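You operate a simulated robot arm through the tools that you are given. There is no shell and no other tool. Be economical: measure what you need, move in short steps, check, and stop when the job is done.

You run a simulated two-armed robot. Do the job below in one go: nothing can be reset, and whatever is moved stays where it is left.

JOB
Take the lid off the blue tub and lay it down on the deck of the lift table.
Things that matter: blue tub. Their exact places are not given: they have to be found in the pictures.

It is judged by the outcome, as a careful person would: the job done as asked, and still so three seconds after it is handed in. It fails if anything else is knocked over, pushed out of place, dropped, spilled or broken. Lids that push on must go on centred and level and be pressed home; caps that screw on are set level and turned clockwise until they are tight.

ROBOT AND FRAMES
Two 7-joint arms with two-finger parallel grippers on one trunk, on a base that drives. Base frame: it is fixed to the floor where the robot stands at the start and does not move with it; the origin is under the middle of the robot, x ahead of it, y to its left, z up. Lengths are in mm, angles in rad, forces in N, time in s.
The left shoulder is at the start at [50, 177, 1029], the right one opposite. With the tool pointing down near the work surface each hand reaches from about 100 to 660 mm from the robot's upright axis, wherever it stands, measured 20 degrees to its own side. Payload 3.43 kg a hand.
The tool frame of a hand sits at the grasp point between the pads (the TCP): z along the fingers, y along the line on which they close. The tips reach 34 mm beyond it. The gripper opens to 128 mm. The fingers are 24 mm wide and 12 mm thick; the gripper's body (48 by 130 mm) begins 96 mm behind the TCP.
Orientation is told as [roll, pitch, yaw] about the base's x, y, z axes, in that order, counted from this pose: with the fingers straight down and closing along the base's y, the tool's x points along the base's -x, its y along +y and its z along -z.

CONTROLS
- The arms move only by the tool play_rows. It takes "left_motion", "right_motion" or both (then of equal length, played together; a hand with none holds still); each is one flat list of numbers, 7 for each row, row after row: the shift along the tool's x, y, z in units of 50 mm (1.0 is 50 mm), then the turn, a rotation vector about the tool's x, y, z in units of 4 degrees (1.0 is 4 degrees), then the closure, from 0 (fully open) to 1 (shut). In form: [tx, ty, tz, wx, wy, wz, grip, tx, ty, tz, wx, wy, wz, grip, ...]. A call has 1 to 20 rows; each row shifts and turns the commanded pose from where the row before left it, along the tool's axes as they then stand. A call with a number of a shift or a turn outside -1 to 1 is refused whole. Rows are played at 5 a second. More than 50 mm and 0.15 rad between two rows, or a gripper value outside its range, and nothing of the call is played. A pose out of reach is approached as far as the arm can. The call stops where the force on the tool passes 40 N (or 10 N more than at its start, if that is more) or the arm is blocked; 0.2 s more then pass. Each finger travels about 108 mm/s and halts on what it meets, pressing with about 38 N; the grip force reading is that of the motor and also rises with nothing between the fingers. The clock runs only during rows and for 0.2 s after the last one: add rows that do not move to give the fingers time. It gives the time, the measured TCP pose, the force on the tool (base axes), the opening and the grip force at its end, in the units of the frame above (readings bear some noise), with the torque about the TCP (base axes, N m) and any sound that the robot's microphone picked up.
- Cameras (640 x 400 px; columns grow to the right, rows downward): "scene" is now at [146.2, 18.4, 1172]; the picture's right is [0.22, -0.98, 0.00], its down [-0.71, -0.16, -0.69] and it looks along [0.67, 0.15, -0.73] (base axes); focal length 259 px, centre (320, 200). "left" rides on the left gripper at [76, 11, -160] in its tool frame; the picture's right is [-0.15, 0.99, 0.00], its down [-0.88, -0.13, -0.46] and it looks along [-0.45, -0.07, 0.89] (tool axes); focal length 234 px, centre (320, 200). "right" rides on the right gripper at [76, -11, -160] in its tool frame; the picture's right is [0.15, 0.99, 0.00], its down [-0.88, 0.13, -0.46] and it looks along [-0.45, 0.07, 0.89] (tool axes); focal length 234 px, centre (320, 200).
- camera(camera): a new picture of that camera. The clock stands still meanwhile.
- move_column(by): slides the trunk up (or, below 0, down) by that many mm; the arms and the scene camera ride with it, the base frame stays. It gives what a move gives, with no picture.
- drive_base(legs): drives the robot by 1 to 6 legs, each [ahead, turn to the left] in mm and rad, along the robot's own axes; the way and the turn of a leg run together, so that a leg with both is an arc; at most 1500 mm and 3.142 rad a leg. The arms and the cameras ride along, it lands a little off, and it stops where it bumps. It gives what a move gives.
- aim_head(pan, tilt): turns the head with the scene camera to pan (to the left, within 1.396 rad either way) and tilt (down, from -0.506 to 1.204), counted from straight ahead of the robot. It gives what a move gives.
- measure_at(camera, pixels): for up to 12 pixels [column, row] of the newest picture of that camera ("zoom" is the newest enlarged one), the place [x, y, z] in the base frame of the surface seen there, good to about 3 mm. The clock stands still meanwhile.
- inspect(camera, box): a new picture of the part [left, top, right, bottom] of that camera's present view, enlarged. The clock stands still meanwhile.
- finish_job(): hands the job in; it is judged then, once.

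Keep the steps short. Do not move on a guess: measure, check each grasp and each placing, and mend mistakes. In all there are 80 turns and 78 pictures (those below and enlarged ones count). Leave the grippers open and the arms clear of the work at the hand-in unless told otherwise, and finish with a single line.

The tools are called as name(argument=value, ...) on one line, values as JSON. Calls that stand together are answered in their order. play_rows: Moves the arms, as the interface text tells. Its arguments: {"type":"object","properties":{"left_motion":{"type":"array"},"right_motion":{"type":"array"}},"required":[]} The other tools are called the same way: move_column (by) slides the trunk up or down; drive_base (legs) drives the base; aim_head (pan, tilt) turns the head that bears the scene camera; camera (camera) takes a picture; measure_at (camera, pixels) gives the place of the surface under pixels of a picture; inspect (camera, box) takes an enlarged picture of a part of a camera's view; finish_job () hands the job in.

At the start:

```text
t: 0.0
left_tcp_pos: [500.1, 324.2, 807.5]
left_tool_rot: [0.0, -0.002, 0.002]
left_contact_force: [0.2, 0.9, -0.1]
left_torque: [0.0, -0.04, 0.03]
left_gripper_width: 128.0
left_grasp_force: 0.2
right_tcp_pos: [433.9, -78.1, 794.6]
right_tool_rot: [0.001, 0.001, 0.001]
right_contact_force: [0.0, -0.2, 0.1]
right_torque: [-0.02, -0.01, -0.01]
right_gripper_width: 128.0
right_grasp_force: 0.2
trunk travel left (down, up): [-200.0, 201.0]
robot x, y, heading: [-0.2, -2.1, -0.0]
head pan, tilt: [0.222, 0.815]
```

scene: 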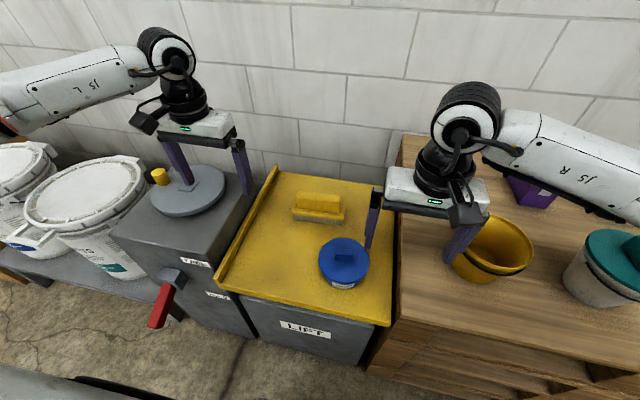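
right: 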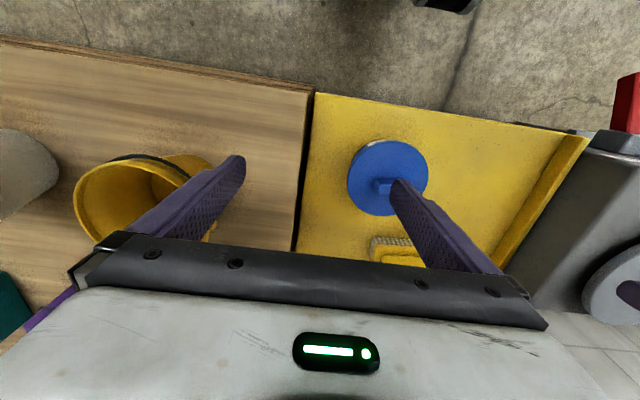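
left: 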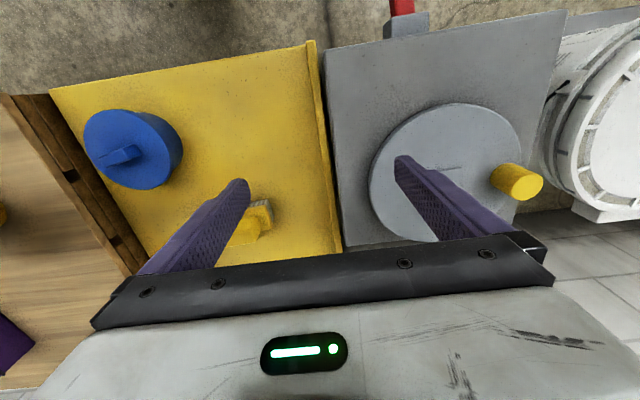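

The blue tub stands on the yellow lift table deck near scene pixel (344,262). I'll enlarge it first and measure.

inspect(camera="scene", box=[200, 150, 420, 350])

measure_at(camera="scene", pixels=[[344, 256], [344, 243], [322, 262], [367, 264], [343, 278], [343, 288], [300, 270], [250, 250], [318, 200], [370, 310], [280, 180], [240, 280]])

inspect(camera="left", box=[50, 80, 230, 220])

measure_at(camera="left", pixels=[[110, 160], [134, 148], [122, 155], [100, 130], [130, 115], [125, 185], [86, 145], [162, 150], [175, 165], [215, 120]])

```text
2.00 times, centred on (310, 250) of scene
```

zoom: 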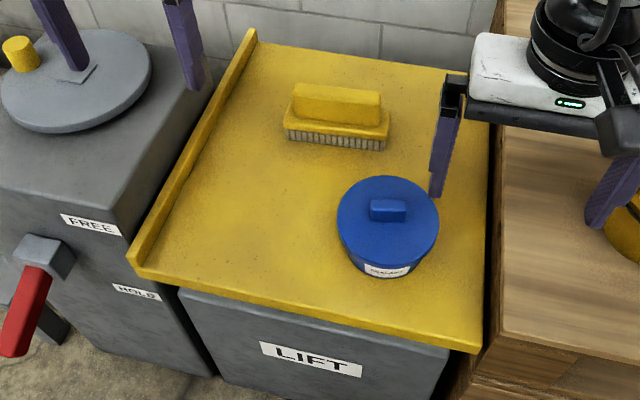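

```text
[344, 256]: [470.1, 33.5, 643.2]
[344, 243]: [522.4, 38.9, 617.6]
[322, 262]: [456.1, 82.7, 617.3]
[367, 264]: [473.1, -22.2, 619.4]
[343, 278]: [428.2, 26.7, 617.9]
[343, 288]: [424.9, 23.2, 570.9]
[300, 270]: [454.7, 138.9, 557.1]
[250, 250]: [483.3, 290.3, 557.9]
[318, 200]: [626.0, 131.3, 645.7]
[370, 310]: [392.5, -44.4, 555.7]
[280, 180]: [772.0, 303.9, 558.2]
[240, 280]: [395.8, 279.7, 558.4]
```

```text
2.86 times, centred on (140, 150) of left
```

zoom: 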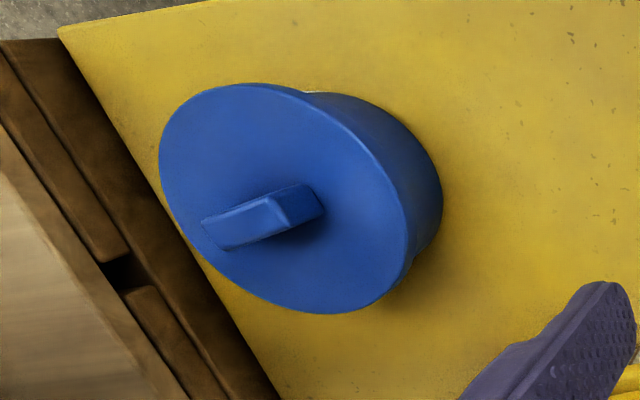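

```text
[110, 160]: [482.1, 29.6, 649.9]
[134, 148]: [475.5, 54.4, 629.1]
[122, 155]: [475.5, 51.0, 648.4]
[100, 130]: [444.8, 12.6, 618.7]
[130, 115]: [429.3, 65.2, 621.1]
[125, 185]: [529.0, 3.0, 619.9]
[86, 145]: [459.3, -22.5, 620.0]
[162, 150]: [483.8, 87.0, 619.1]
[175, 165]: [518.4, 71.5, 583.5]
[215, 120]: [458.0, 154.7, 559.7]
```

The lid is about 110 mm across, its top is at z≈619, and its knob is a bar with its top at z≈649. The deck is at z≈557. Next I'll measure the bar's outline and read the label.

inspect(camera="scene", box=[310, 230, 378, 296])

inspect(camera="right", box=[335, 130, 440, 225])

```text
6.06 times, centred on (344, 263) of scene
```

zoom: 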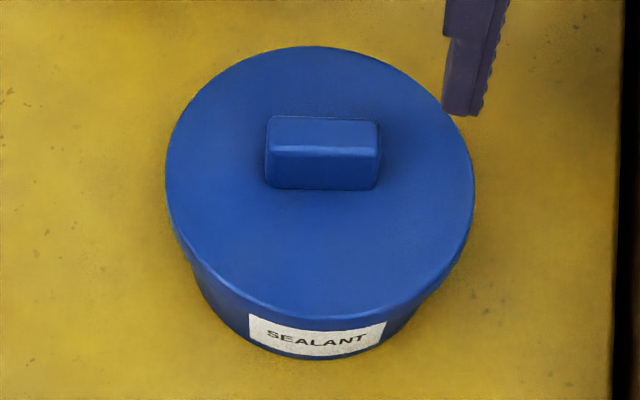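

```text
4.21 times, centred on (388, 178) of right
```

zoom: 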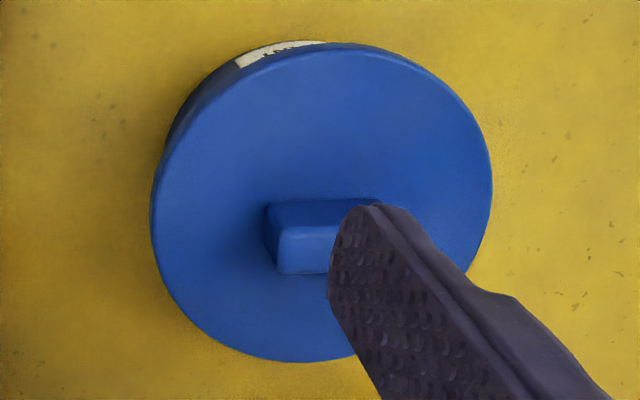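

I'll retake the scene enlargement so I can measure the bar's top corners and the rim.

inspect(camera="scene", box=[310, 230, 378, 296])

measure_at(camera="zoom", pixels=[[275, 122], [371, 126], [274, 146], [374, 150], [272, 180], [372, 184], [320, 185], [320, 52], [318, 310], [172, 180], [468, 190], [320, 132]])

```text
6.06 times, centred on (344, 263) of scene
```

zoom: 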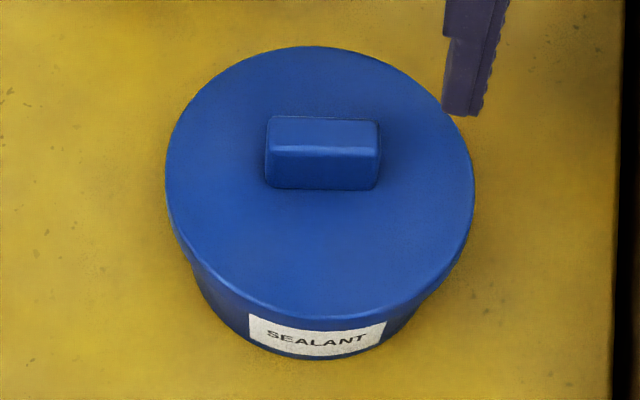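

```text
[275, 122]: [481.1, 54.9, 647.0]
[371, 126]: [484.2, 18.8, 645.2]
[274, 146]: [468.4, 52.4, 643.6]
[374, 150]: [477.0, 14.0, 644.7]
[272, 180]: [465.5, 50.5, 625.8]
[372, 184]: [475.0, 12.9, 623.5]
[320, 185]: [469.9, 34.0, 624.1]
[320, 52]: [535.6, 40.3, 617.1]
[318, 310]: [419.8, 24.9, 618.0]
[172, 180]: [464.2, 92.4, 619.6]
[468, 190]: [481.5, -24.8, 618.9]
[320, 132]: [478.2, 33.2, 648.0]
```

The bar is about 40 x 15 mm, centred near (476, 33) and turned about +0.2 rad. I'll use the left hand, because it also reaches the free deck area near y≈200. First the right hand has to get out of the way: up 50, then 200 to the right.

play_rows(right_motion=[0, 0, -1, 0, 0, 0, 0, 0, -1, 0, 0, 0, 0, 0, 0, -1, 0, 0, 0, 0, 0, 0, -1, 0, 0, 0, 0, 0, 0, -1, 0, 0, 0, 0, 0, 0, 0, 0, 0, 0, 0, 0])

```text
t: 1.4
left_tcp_pos: [500.4, 324.8, 807.9]
left_tool_rot: [-0.001, 0.0, 0.001]
left_contact_force: [-0.2, -0.1, 0.4]
left_torque: [-0.02, -0.01, 0.0]
left_gripper_width: 128.1
left_grasp_force: 0.0
right_tcp_pos: [432.5, -280.1, 842.9]
right_tool_rot: [-0.002, 0.0, 0.001]
right_contact_force: [0.4, -0.2, -0.8]
right_torque: [0.02, -0.02, 0.0]
right_gripper_width: 128.1
right_grasp_force: 0.1
trunk travel left (down, up): [-200.0, 201.0]
robot x, y, heading: [0.3, 0.0, -0.001]
head pan, tilt: [0.222, 0.815]
```

The right hand is clear. Now the left hand goes over the tub, turns +0.2 rad and comes down to z≈720, which leaves the tips at 686.

play_rows(left_motion=[0.08, -0.97, 0, 0, 0, 0, 0, 0.08, -0.97, 0, 0, 0, 0, 0, 0.08, -0.97, 0, 0, 0, 0, 0, 0.08, -0.97, 0, 0, 0, 0, 0, 0.08, -0.97, 0, 0, 0, 0, 0, 0.08, -0.97, 0, 0, 0, 0, 0, 0, 0, 0, 0, 0, -0.96, 0, 0, 0, 0, 0, 0, -0.96, 0, 0, 0, 0, 0, 0, -0.95, 0, 0, 0, 0.87, 0, 0, 0, 0, 0, 0, 0.87, 0, 0, 0, 0, 0, 0, 0, 0, 0, 0, 0])

camera(camera="left")

camera(camera="scene")

```text
t: 4.0
left_tcp_pos: [478.2, 32.7, 719.7]
left_tool_rot: [0.002, 0.0, 0.203]
left_contact_force: [0.1, 0.2, 0.3]
left_torque: [0.03, -0.02, 0.0]
left_gripper_width: 128.0
left_grasp_force: 0.1
right_tcp_pos: [433.3, -279.4, 841.8]
right_tool_rot: [-0.003, 0.001, 0.0]
right_contact_force: [0.1, 0.7, 0.4]
right_torque: [-0.01, -0.01, 0.02]
right_gripper_width: 128.1
right_grasp_force: 0.0
trunk travel left (down, up): [-200.0, 201.0]
robot x, y, heading: [-2.2, 1.9, -0.001]
head pan, tilt: [0.222, 0.815]
```

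```text
69 pictures are left
```

left: 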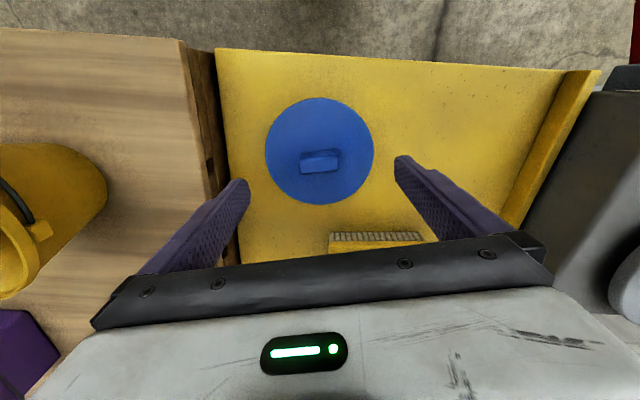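

```text
68 pictures are left
```

scene: 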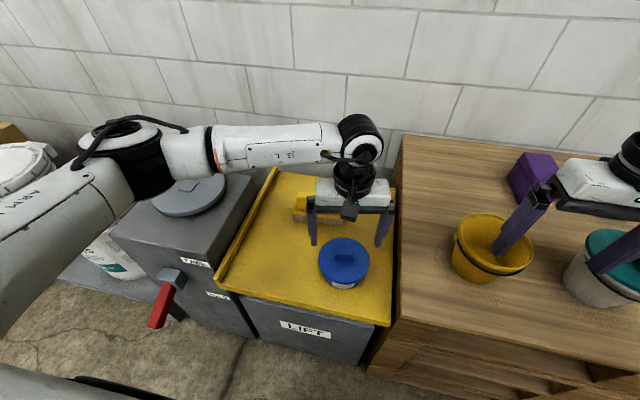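

The hand is above the tub. I'll measure the bar again from the left camera to check the alignment.

inspect(camera="left", box=[255, 85, 385, 215])

measure_at(camera="left", pixels=[[303, 161], [338, 157], [306, 171], [336, 169], [320, 166], [268, 155], [371, 150], [317, 100], [322, 202]])

```text
3.08 times, centred on (320, 150) of left
```

zoom: 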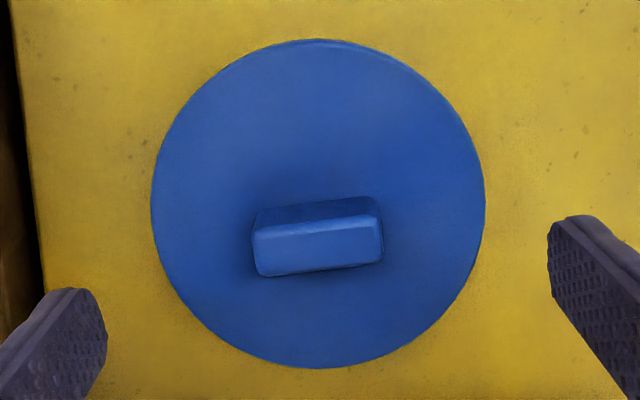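

```text
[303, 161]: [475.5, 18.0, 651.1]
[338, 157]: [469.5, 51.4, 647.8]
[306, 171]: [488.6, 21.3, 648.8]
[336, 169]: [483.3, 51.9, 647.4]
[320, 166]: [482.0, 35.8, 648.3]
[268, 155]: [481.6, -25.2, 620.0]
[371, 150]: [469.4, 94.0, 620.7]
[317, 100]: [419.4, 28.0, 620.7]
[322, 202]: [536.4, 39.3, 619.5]
```

The bar centre measures (479, 35) and the TCP is at (478, 33), so they line up. I'll go down to TCP z≈659, which puts the tips about 5 mm above the lid.

play_rows(left_motion=[0, 0.04, 0.6, 0, 0, 0, 0, 0, 0, 0.4, 0, 0, 0, 0, 0, 0, 0.22, 0, 0, 0, 0, 0, 0, 0, 0, 0, 0, 0])

camera(camera="left")

```text
t: 5.0
left_tcp_pos: [476.2, 34.4, 658.3]
left_tool_rot: [0.0, 0.002, 0.203]
left_contact_force: [1.4, -0.4, 0.6]
left_torque: [-0.01, 0.02, -0.02]
left_gripper_width: 128.0
left_grasp_force: 0.0
right_tcp_pos: [433.8, -280.8, 841.9]
right_tool_rot: [-0.001, 0.001, -0.001]
right_contact_force: [0.4, -0.3, -0.3]
right_torque: [-0.01, 0.0, -0.02]
right_gripper_width: 127.9
right_grasp_force: 0.1
trunk travel left (down, up): [-200.0, 201.0]
robot x, y, heading: [-3.1, -2.3, 0.0]
head pan, tilt: [0.222, 0.815]
```

```text
66 pictures are left
```

left: 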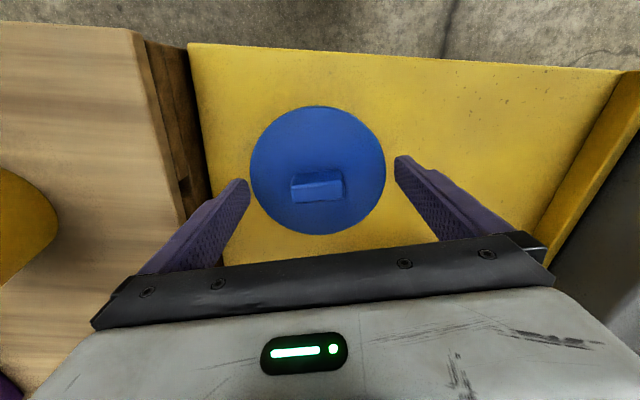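

The bar lies between the fingers. I'll close in stages, then hold.

play_rows(left_motion=[0, 0, 0, 0, 0, 0, 0.3, 0, 0, 0, 0, 0, 0, 0.55, 0, 0, 0, 0, 0, 0, 0.65, 0, 0, 0, 0, 0, 0, 0.72, 0, 0, 0, 0, 0, 0, 0.8, 0, 0, 0, 0, 0, 0, 1, 0, 0, 0, 0, 0, 0, 1, 0, 0, 0, 0, 0, 0, 1])

camera(camera="left")

```text
t: 6.8
left_tcp_pos: [476.2, 33.6, 657.5]
left_tool_rot: [0.0, -0.001, 0.201]
left_contact_force: [0.0, -2.0, 0.1]
left_torque: [-0.07, 0.04, -0.03]
left_gripper_width: 42.3
left_grasp_force: 37.7
right_tcp_pos: [432.7, -280.4, 842.4]
right_tool_rot: [0.0, 0.0, -0.001]
right_contact_force: [0.3, -0.6, 0.1]
right_torque: [0.0, 0.01, -0.02]
right_gripper_width: 128.3
right_grasp_force: 0.1
trunk travel left (down, up): [-200.0, 201.0]
robot x, y, heading: [-1.8, 1.1, -0.002]
head pan, tilt: [0.222, 0.815]
heard: snap
```

```text
65 pictures are left
```

left: 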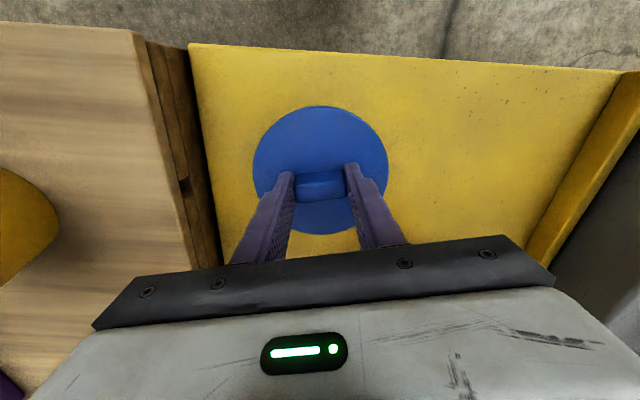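

The opening is 42 mm with 38 N, so the grip holds. A snap was heard, so the lid may have come loose. I'll lift a few mm and read the force.

play_rows(left_motion=[0, 0, -0.06, 0, 0, 0, 1, 0, 0, -0.06, 0, 0, 0, 1, 0, 0, 0, 0, 0, 0, 1])

inspect(camera="scene", box=[290, 200, 410, 310])

```text
t: 7.6
left_tcp_pos: [476.2, 35.7, 664.8]
left_tool_rot: [-0.001, -0.001, 0.203]
left_contact_force: [-0.1, -0.1, -0.5]
left_torque: [-0.02, 0.0, -0.02]
left_gripper_width: 42.7
left_grasp_force: 38.2
right_tcp_pos: [432.2, -280.8, 842.8]
right_tool_rot: [0.001, 0.0, 0.0]
right_contact_force: [0.2, 0.5, -0.1]
right_torque: [0.0, 0.01, 0.0]
right_gripper_width: 128.0
right_grasp_force: 0.1
trunk travel left (down, up): [-200.0, 201.0]
robot x, y, heading: [0.7, 0.5, -0.006]
head pan, tilt: [0.222, 0.815]
```

```text
3.64 times, centred on (350, 255) of scene
```

zoom: 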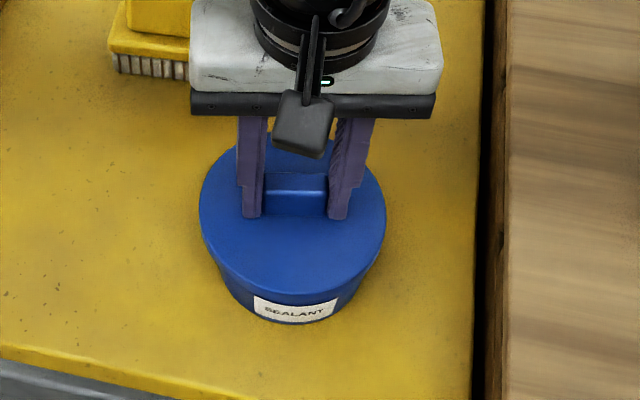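

The load is only about 0.5 N, so it's probably the lid alone. I'll raise it another 15 mm and look at the gap.

play_rows(left_motion=[0, 0, -0.15, 0, 0, 0, 1, 0, 0, -0.15, 0, 0, 0, 1, 0, 0, 0, 0, 0, 0, 1])

inspect(camera="scene", box=[290, 200, 410, 310])

measure_at(camera="zoom", pixels=[[290, 240], [215, 230], [370, 230], [293, 300], [290, 312]])

```text
t: 8.4
left_tcp_pos: [475.7, 36.0, 680.8]
left_tool_rot: [-0.001, -0.001, 0.202]
left_contact_force: [-0.2, 0.4, -0.5]
left_torque: [0.03, -0.02, 0.0]
left_gripper_width: 42.6
left_grasp_force: 38.1
right_tcp_pos: [433.3, -280.8, 842.5]
right_tool_rot: [0.001, -0.001, -0.001]
right_contact_force: [0.0, -0.3, -0.2]
right_torque: [0.02, 0.01, -0.03]
right_gripper_width: 127.7
right_grasp_force: 0.1
trunk travel left (down, up): [-200.0, 201.0]
robot x, y, heading: [0.7, -0.3, 0.001]
head pan, tilt: [0.222, 0.815]
```

```text
3.64 times, centred on (350, 255) of scene
```

zoom: 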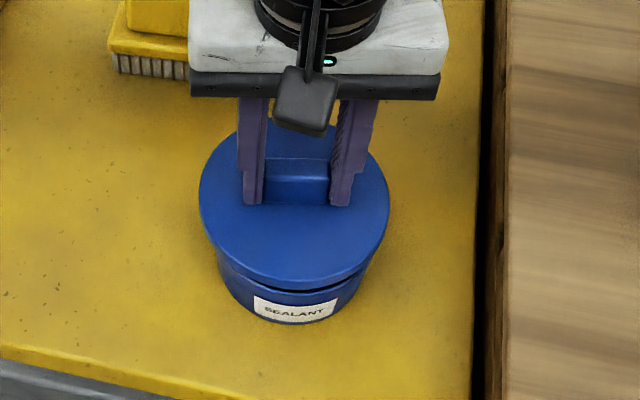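

```text
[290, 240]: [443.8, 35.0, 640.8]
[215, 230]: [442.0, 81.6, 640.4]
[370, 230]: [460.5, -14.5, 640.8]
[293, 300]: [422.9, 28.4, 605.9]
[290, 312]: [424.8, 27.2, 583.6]
```

The lid is off and level at z≈641, and the tub hasn't moved. I'll raise it 50 mm and carry it to about (456, 211), over free deck.

play_rows(left_motion=[0, 0, -0.5, 0, 0, 0, 1, 0, 0, -0.5, 0, 0, 0, 1, -0.062, 0.7, 0, 0, 0, 0, 1, -0.062, 0.7, 0, 0, 0, 0, 1, -0.062, 0.7, 0, 0, 0, 0, 1, -0.062, 0.7, 0, 0, 0, 0, 1, -0.062, 0.7, 0, 0, 0, 0, 1, 0, 0, 0, 0, 0, 0, 1])

camera(camera="scene")

inspect(camera="scene", box=[210, 170, 400, 330])

```text
t: 10.2
left_tcp_pos: [457.3, 208.8, 731.3]
left_tool_rot: [0.001, 0.0, 0.201]
left_contact_force: [-0.6, -0.3, 0.6]
left_torque: [0.02, 0.0, -0.04]
left_gripper_width: 42.7
left_grasp_force: 38.0
right_tcp_pos: [433.1, -280.7, 842.6]
right_tool_rot: [0.001, 0.0, 0.001]
right_contact_force: [0.5, 0.0, 0.6]
right_torque: [-0.02, 0.03, -0.02]
right_gripper_width: 128.1
right_grasp_force: 0.1
trunk travel left (down, up): [-200.0, 201.0]
robot x, y, heading: [0.6, 1.2, -0.001]
head pan, tilt: [0.222, 0.815]
```

```text
62 pictures are left
```

scene: 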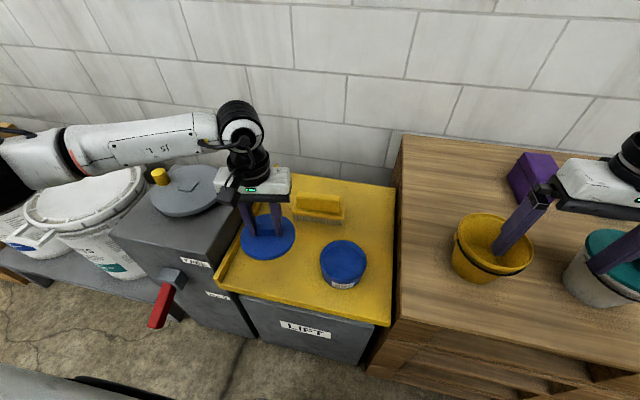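

```text
2.50 times, centred on (305, 250) of scene
```

zoom: 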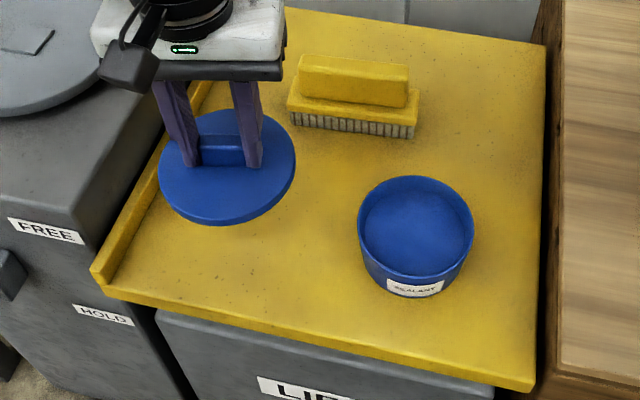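

The lid came away and the tub stands still. Now I'll measure the deck around the landing spot and the raised rim on the left.

measure_at(camera="zoom", pixels=[[180, 250], [270, 240], [230, 212], [230, 222], [120, 245], [150, 215], [320, 150], [350, 130], [300, 300]])

```text
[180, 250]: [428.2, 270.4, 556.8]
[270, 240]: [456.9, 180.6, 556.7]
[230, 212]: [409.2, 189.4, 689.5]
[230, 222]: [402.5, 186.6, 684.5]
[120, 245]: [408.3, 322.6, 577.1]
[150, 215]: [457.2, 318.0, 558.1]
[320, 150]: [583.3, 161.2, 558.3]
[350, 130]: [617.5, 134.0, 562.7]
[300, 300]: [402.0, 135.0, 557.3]
```

The spot is free: the rim is at y≈320, the brush starts at x>590 and the tub ends at y<92. I'll lower to z≈618.

play_rows(left_motion=[0, 0, 0.8, 0, 0, 0, 1, 0, 0, 0.8, 0, 0, 0, 1, 0, 0, 0.4, 0, 0, 0, 1, 0, 0, 0.26, 0, 0, 0, 1, 0, 0, 0, 0, 0, 0, 1])

inspect(camera="scene", box=[210, 170, 400, 330])

```text
t: 11.4
left_tcp_pos: [454.6, 208.5, 618.9]
left_tool_rot: [0.001, 0.0, 0.201]
left_contact_force: [0.2, -0.5, -1.2]
left_torque: [-0.01, -0.02, -0.01]
left_gripper_width: 42.7
left_grasp_force: 37.9
right_tcp_pos: [433.4, -280.6, 842.8]
right_tool_rot: [0.001, 0.001, 0.0]
right_contact_force: [0.6, -0.1, 0.5]
right_torque: [-0.02, 0.03, 0.02]
right_gripper_width: 127.9
right_grasp_force: 0.1
trunk travel left (down, up): [-200.0, 201.0]
robot x, y, heading: [0.4, -1.9, 0.002]
head pan, tilt: [0.222, 0.815]
```

```text
2.50 times, centred on (305, 250) of scene
```

zoom: 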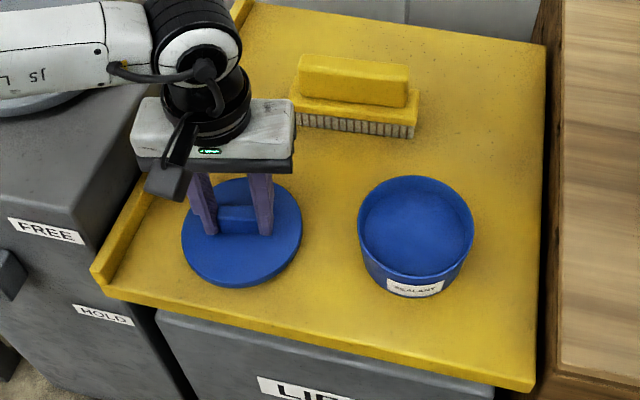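

Nothing touches yet. I'll lower in 2 mm steps and watch the force.

play_rows(left_motion=[0, 0, 0.04, 0, 0, 0, 1, 0, 0, 0.04, 0, 0, 0, 1, 0, 0, 0.04, 0, 0, 0, 1, 0, 0, 0.04, 0, 0, 0, 1, 0, 0, 0, 0, 0, 0, 1])

inspect(camera="scene", box=[250, 220, 350, 300])

```text
t: 12.6
left_tcp_pos: [456.0, 209.7, 608.8]
left_tool_rot: [0.0, 0.0, 0.203]
left_contact_force: [-0.1, 0.1, 1.0]
left_torque: [-0.01, -0.04, -0.02]
left_gripper_width: 42.7
left_grasp_force: 38.1
right_tcp_pos: [432.4, -279.6, 842.1]
right_tool_rot: [-0.001, 0.001, -0.001]
right_contact_force: [0.0, -0.2, 0.0]
right_torque: [0.01, 0.03, -0.01]
right_gripper_width: 127.9
right_grasp_force: 0.0
trunk travel left (down, up): [-200.0, 201.0]
robot x, y, heading: [1.4, -0.5, 0.005]
head pan, tilt: [0.222, 0.815]
```

```text
5.00 times, centred on (300, 260) of scene
```

zoom: 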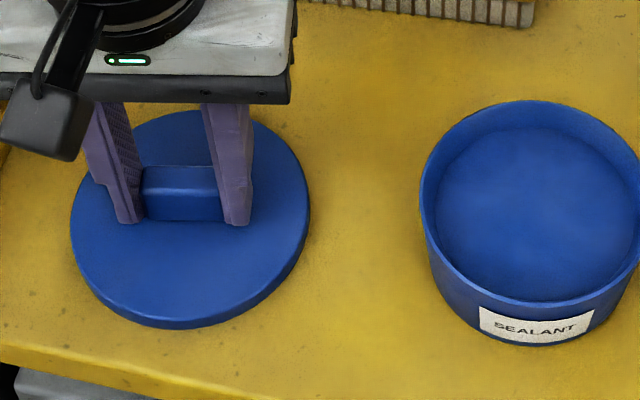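

play_rows(left_motion=[0, 0, 0.03, 0, 0, 0, 1, 0, 0, 0.03, 0, 0, 0, 1, 0, 0, 0, 0, 0, 0, 1])

measure_at(camera="zoom", pixels=[[180, 270], [180, 310], [180, 324], [180, 345], [290, 200]])

```text
t: 13.4
left_tcp_pos: [456.1, 209.9, 608.3]
left_tool_rot: [0.0, -0.002, 0.201]
left_contact_force: [-3.0, 0.4, 9.7]
left_torque: [0.02, 0.38, 0.0]
left_gripper_width: 42.7
left_grasp_force: 38.1
right_tcp_pos: [433.8, -280.2, 843.1]
right_tool_rot: [0.0, 0.0, -0.001]
right_contact_force: [1.0, -0.1, 0.2]
right_torque: [0.01, 0.01, -0.02]
right_gripper_width: 128.2
right_grasp_force: 0.0
trunk travel left (down, up): [-200.0, 201.0]
robot x, y, heading: [-0.4, -1.4, -0.003]
head pan, tilt: [0.222, 0.815]
```

```text
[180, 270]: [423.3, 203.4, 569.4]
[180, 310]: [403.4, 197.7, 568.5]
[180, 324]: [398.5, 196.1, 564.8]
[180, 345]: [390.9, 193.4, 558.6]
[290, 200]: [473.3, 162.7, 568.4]
```

The lid rests on the deck: 9.7 N upward and the hand no longer sinks. I'll ease the push by about 2 mm and open gently.

play_rows(left_motion=[0, 0, -0.045, 0, 0, 0, 1, 0, 0, 0, 0, 0, 0, 0.7, 0, 0, 0, 0, 0, 0, 0.6, 0, 0, 0, 0, 0, 0, 0.4, 0, 0, 0, 0, 0, 0, 0.2, 0, 0, 0, 0, 0, 0, 0.2])

inspect(camera="scene", box=[230, 200, 390, 310])

```text
t: 14.8
left_tcp_pos: [457.3, 209.8, 610.5]
left_tool_rot: [0.0, -0.001, 0.202]
left_contact_force: [0.3, 0.3, -0.6]
left_torque: [-0.05, 0.01, 0.03]
left_gripper_width: 102.3
left_grasp_force: 0.1
right_tcp_pos: [433.6, -280.7, 842.7]
right_tool_rot: [0.0, 0.001, 0.001]
right_contact_force: [0.1, 0.9, 0.3]
right_torque: [-0.01, 0.0, -0.02]
right_gripper_width: 128.0
right_grasp_force: 0.1
trunk travel left (down, up): [-200.0, 201.0]
robot x, y, heading: [0.4, -3.4, -0.001]
head pan, tilt: [0.222, 0.815]
```

```text
3.64 times, centred on (310, 255) of scene
```

zoom: 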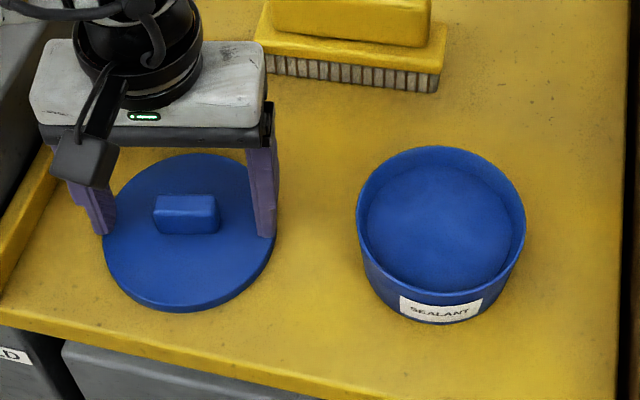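

The lid lies flat and is free of the fingers. I'll raise the hand straight up 190 mm and open it fully once clear.

play_rows(left_motion=[0, 0, -0.4, 0, 0, 0, 0.2, 0, 0, -0.8, 0, 0, 0, 0.2, 0, 0, -0.9, 0, 0, 0, 0, 0, 0, -0.9, 0, 0, 0, 0, 0, 0, -0.8, 0, 0, 0, 0, 0, 0, 0, 0, 0, 0, 0])

camera(camera="scene")

measure_at(camera="scene", pixels=[[268, 275], [290, 262], [270, 282]])

```text
t: 16.2
left_tcp_pos: [458.3, 207.4, 802.1]
left_tool_rot: [-0.001, -0.001, 0.203]
left_contact_force: [1.0, -0.3, 0.2]
left_torque: [-0.01, 0.02, 0.01]
left_gripper_width: 127.9
left_grasp_force: 0.1
right_tcp_pos: [432.3, -280.4, 842.6]
right_tool_rot: [-0.002, 0.0, 0.0]
right_contact_force: [0.6, 0.0, -0.2]
right_torque: [-0.01, -0.01, -0.01]
right_gripper_width: 128.2
right_grasp_force: 0.1
trunk travel left (down, up): [-200.0, 201.0]
robot x, y, heading: [1.1, 3.2, 0.001]
head pan, tilt: [0.222, 0.815]
```

```text
57 pictures are left
```

scene: 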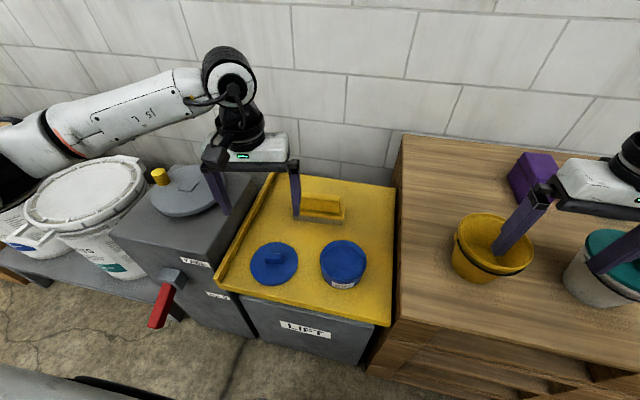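

```text
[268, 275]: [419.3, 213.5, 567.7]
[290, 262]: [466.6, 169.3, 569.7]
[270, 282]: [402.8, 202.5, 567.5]
```

The lid lies level on the deck, the tub and the rest are undisturbed, and both hands are open and clear. I'm handing in.

finish_job()

```text
The job is handed in.
```

The blue tub's lid is off and lying flat on the lift table deck; nothing else was disturbed.
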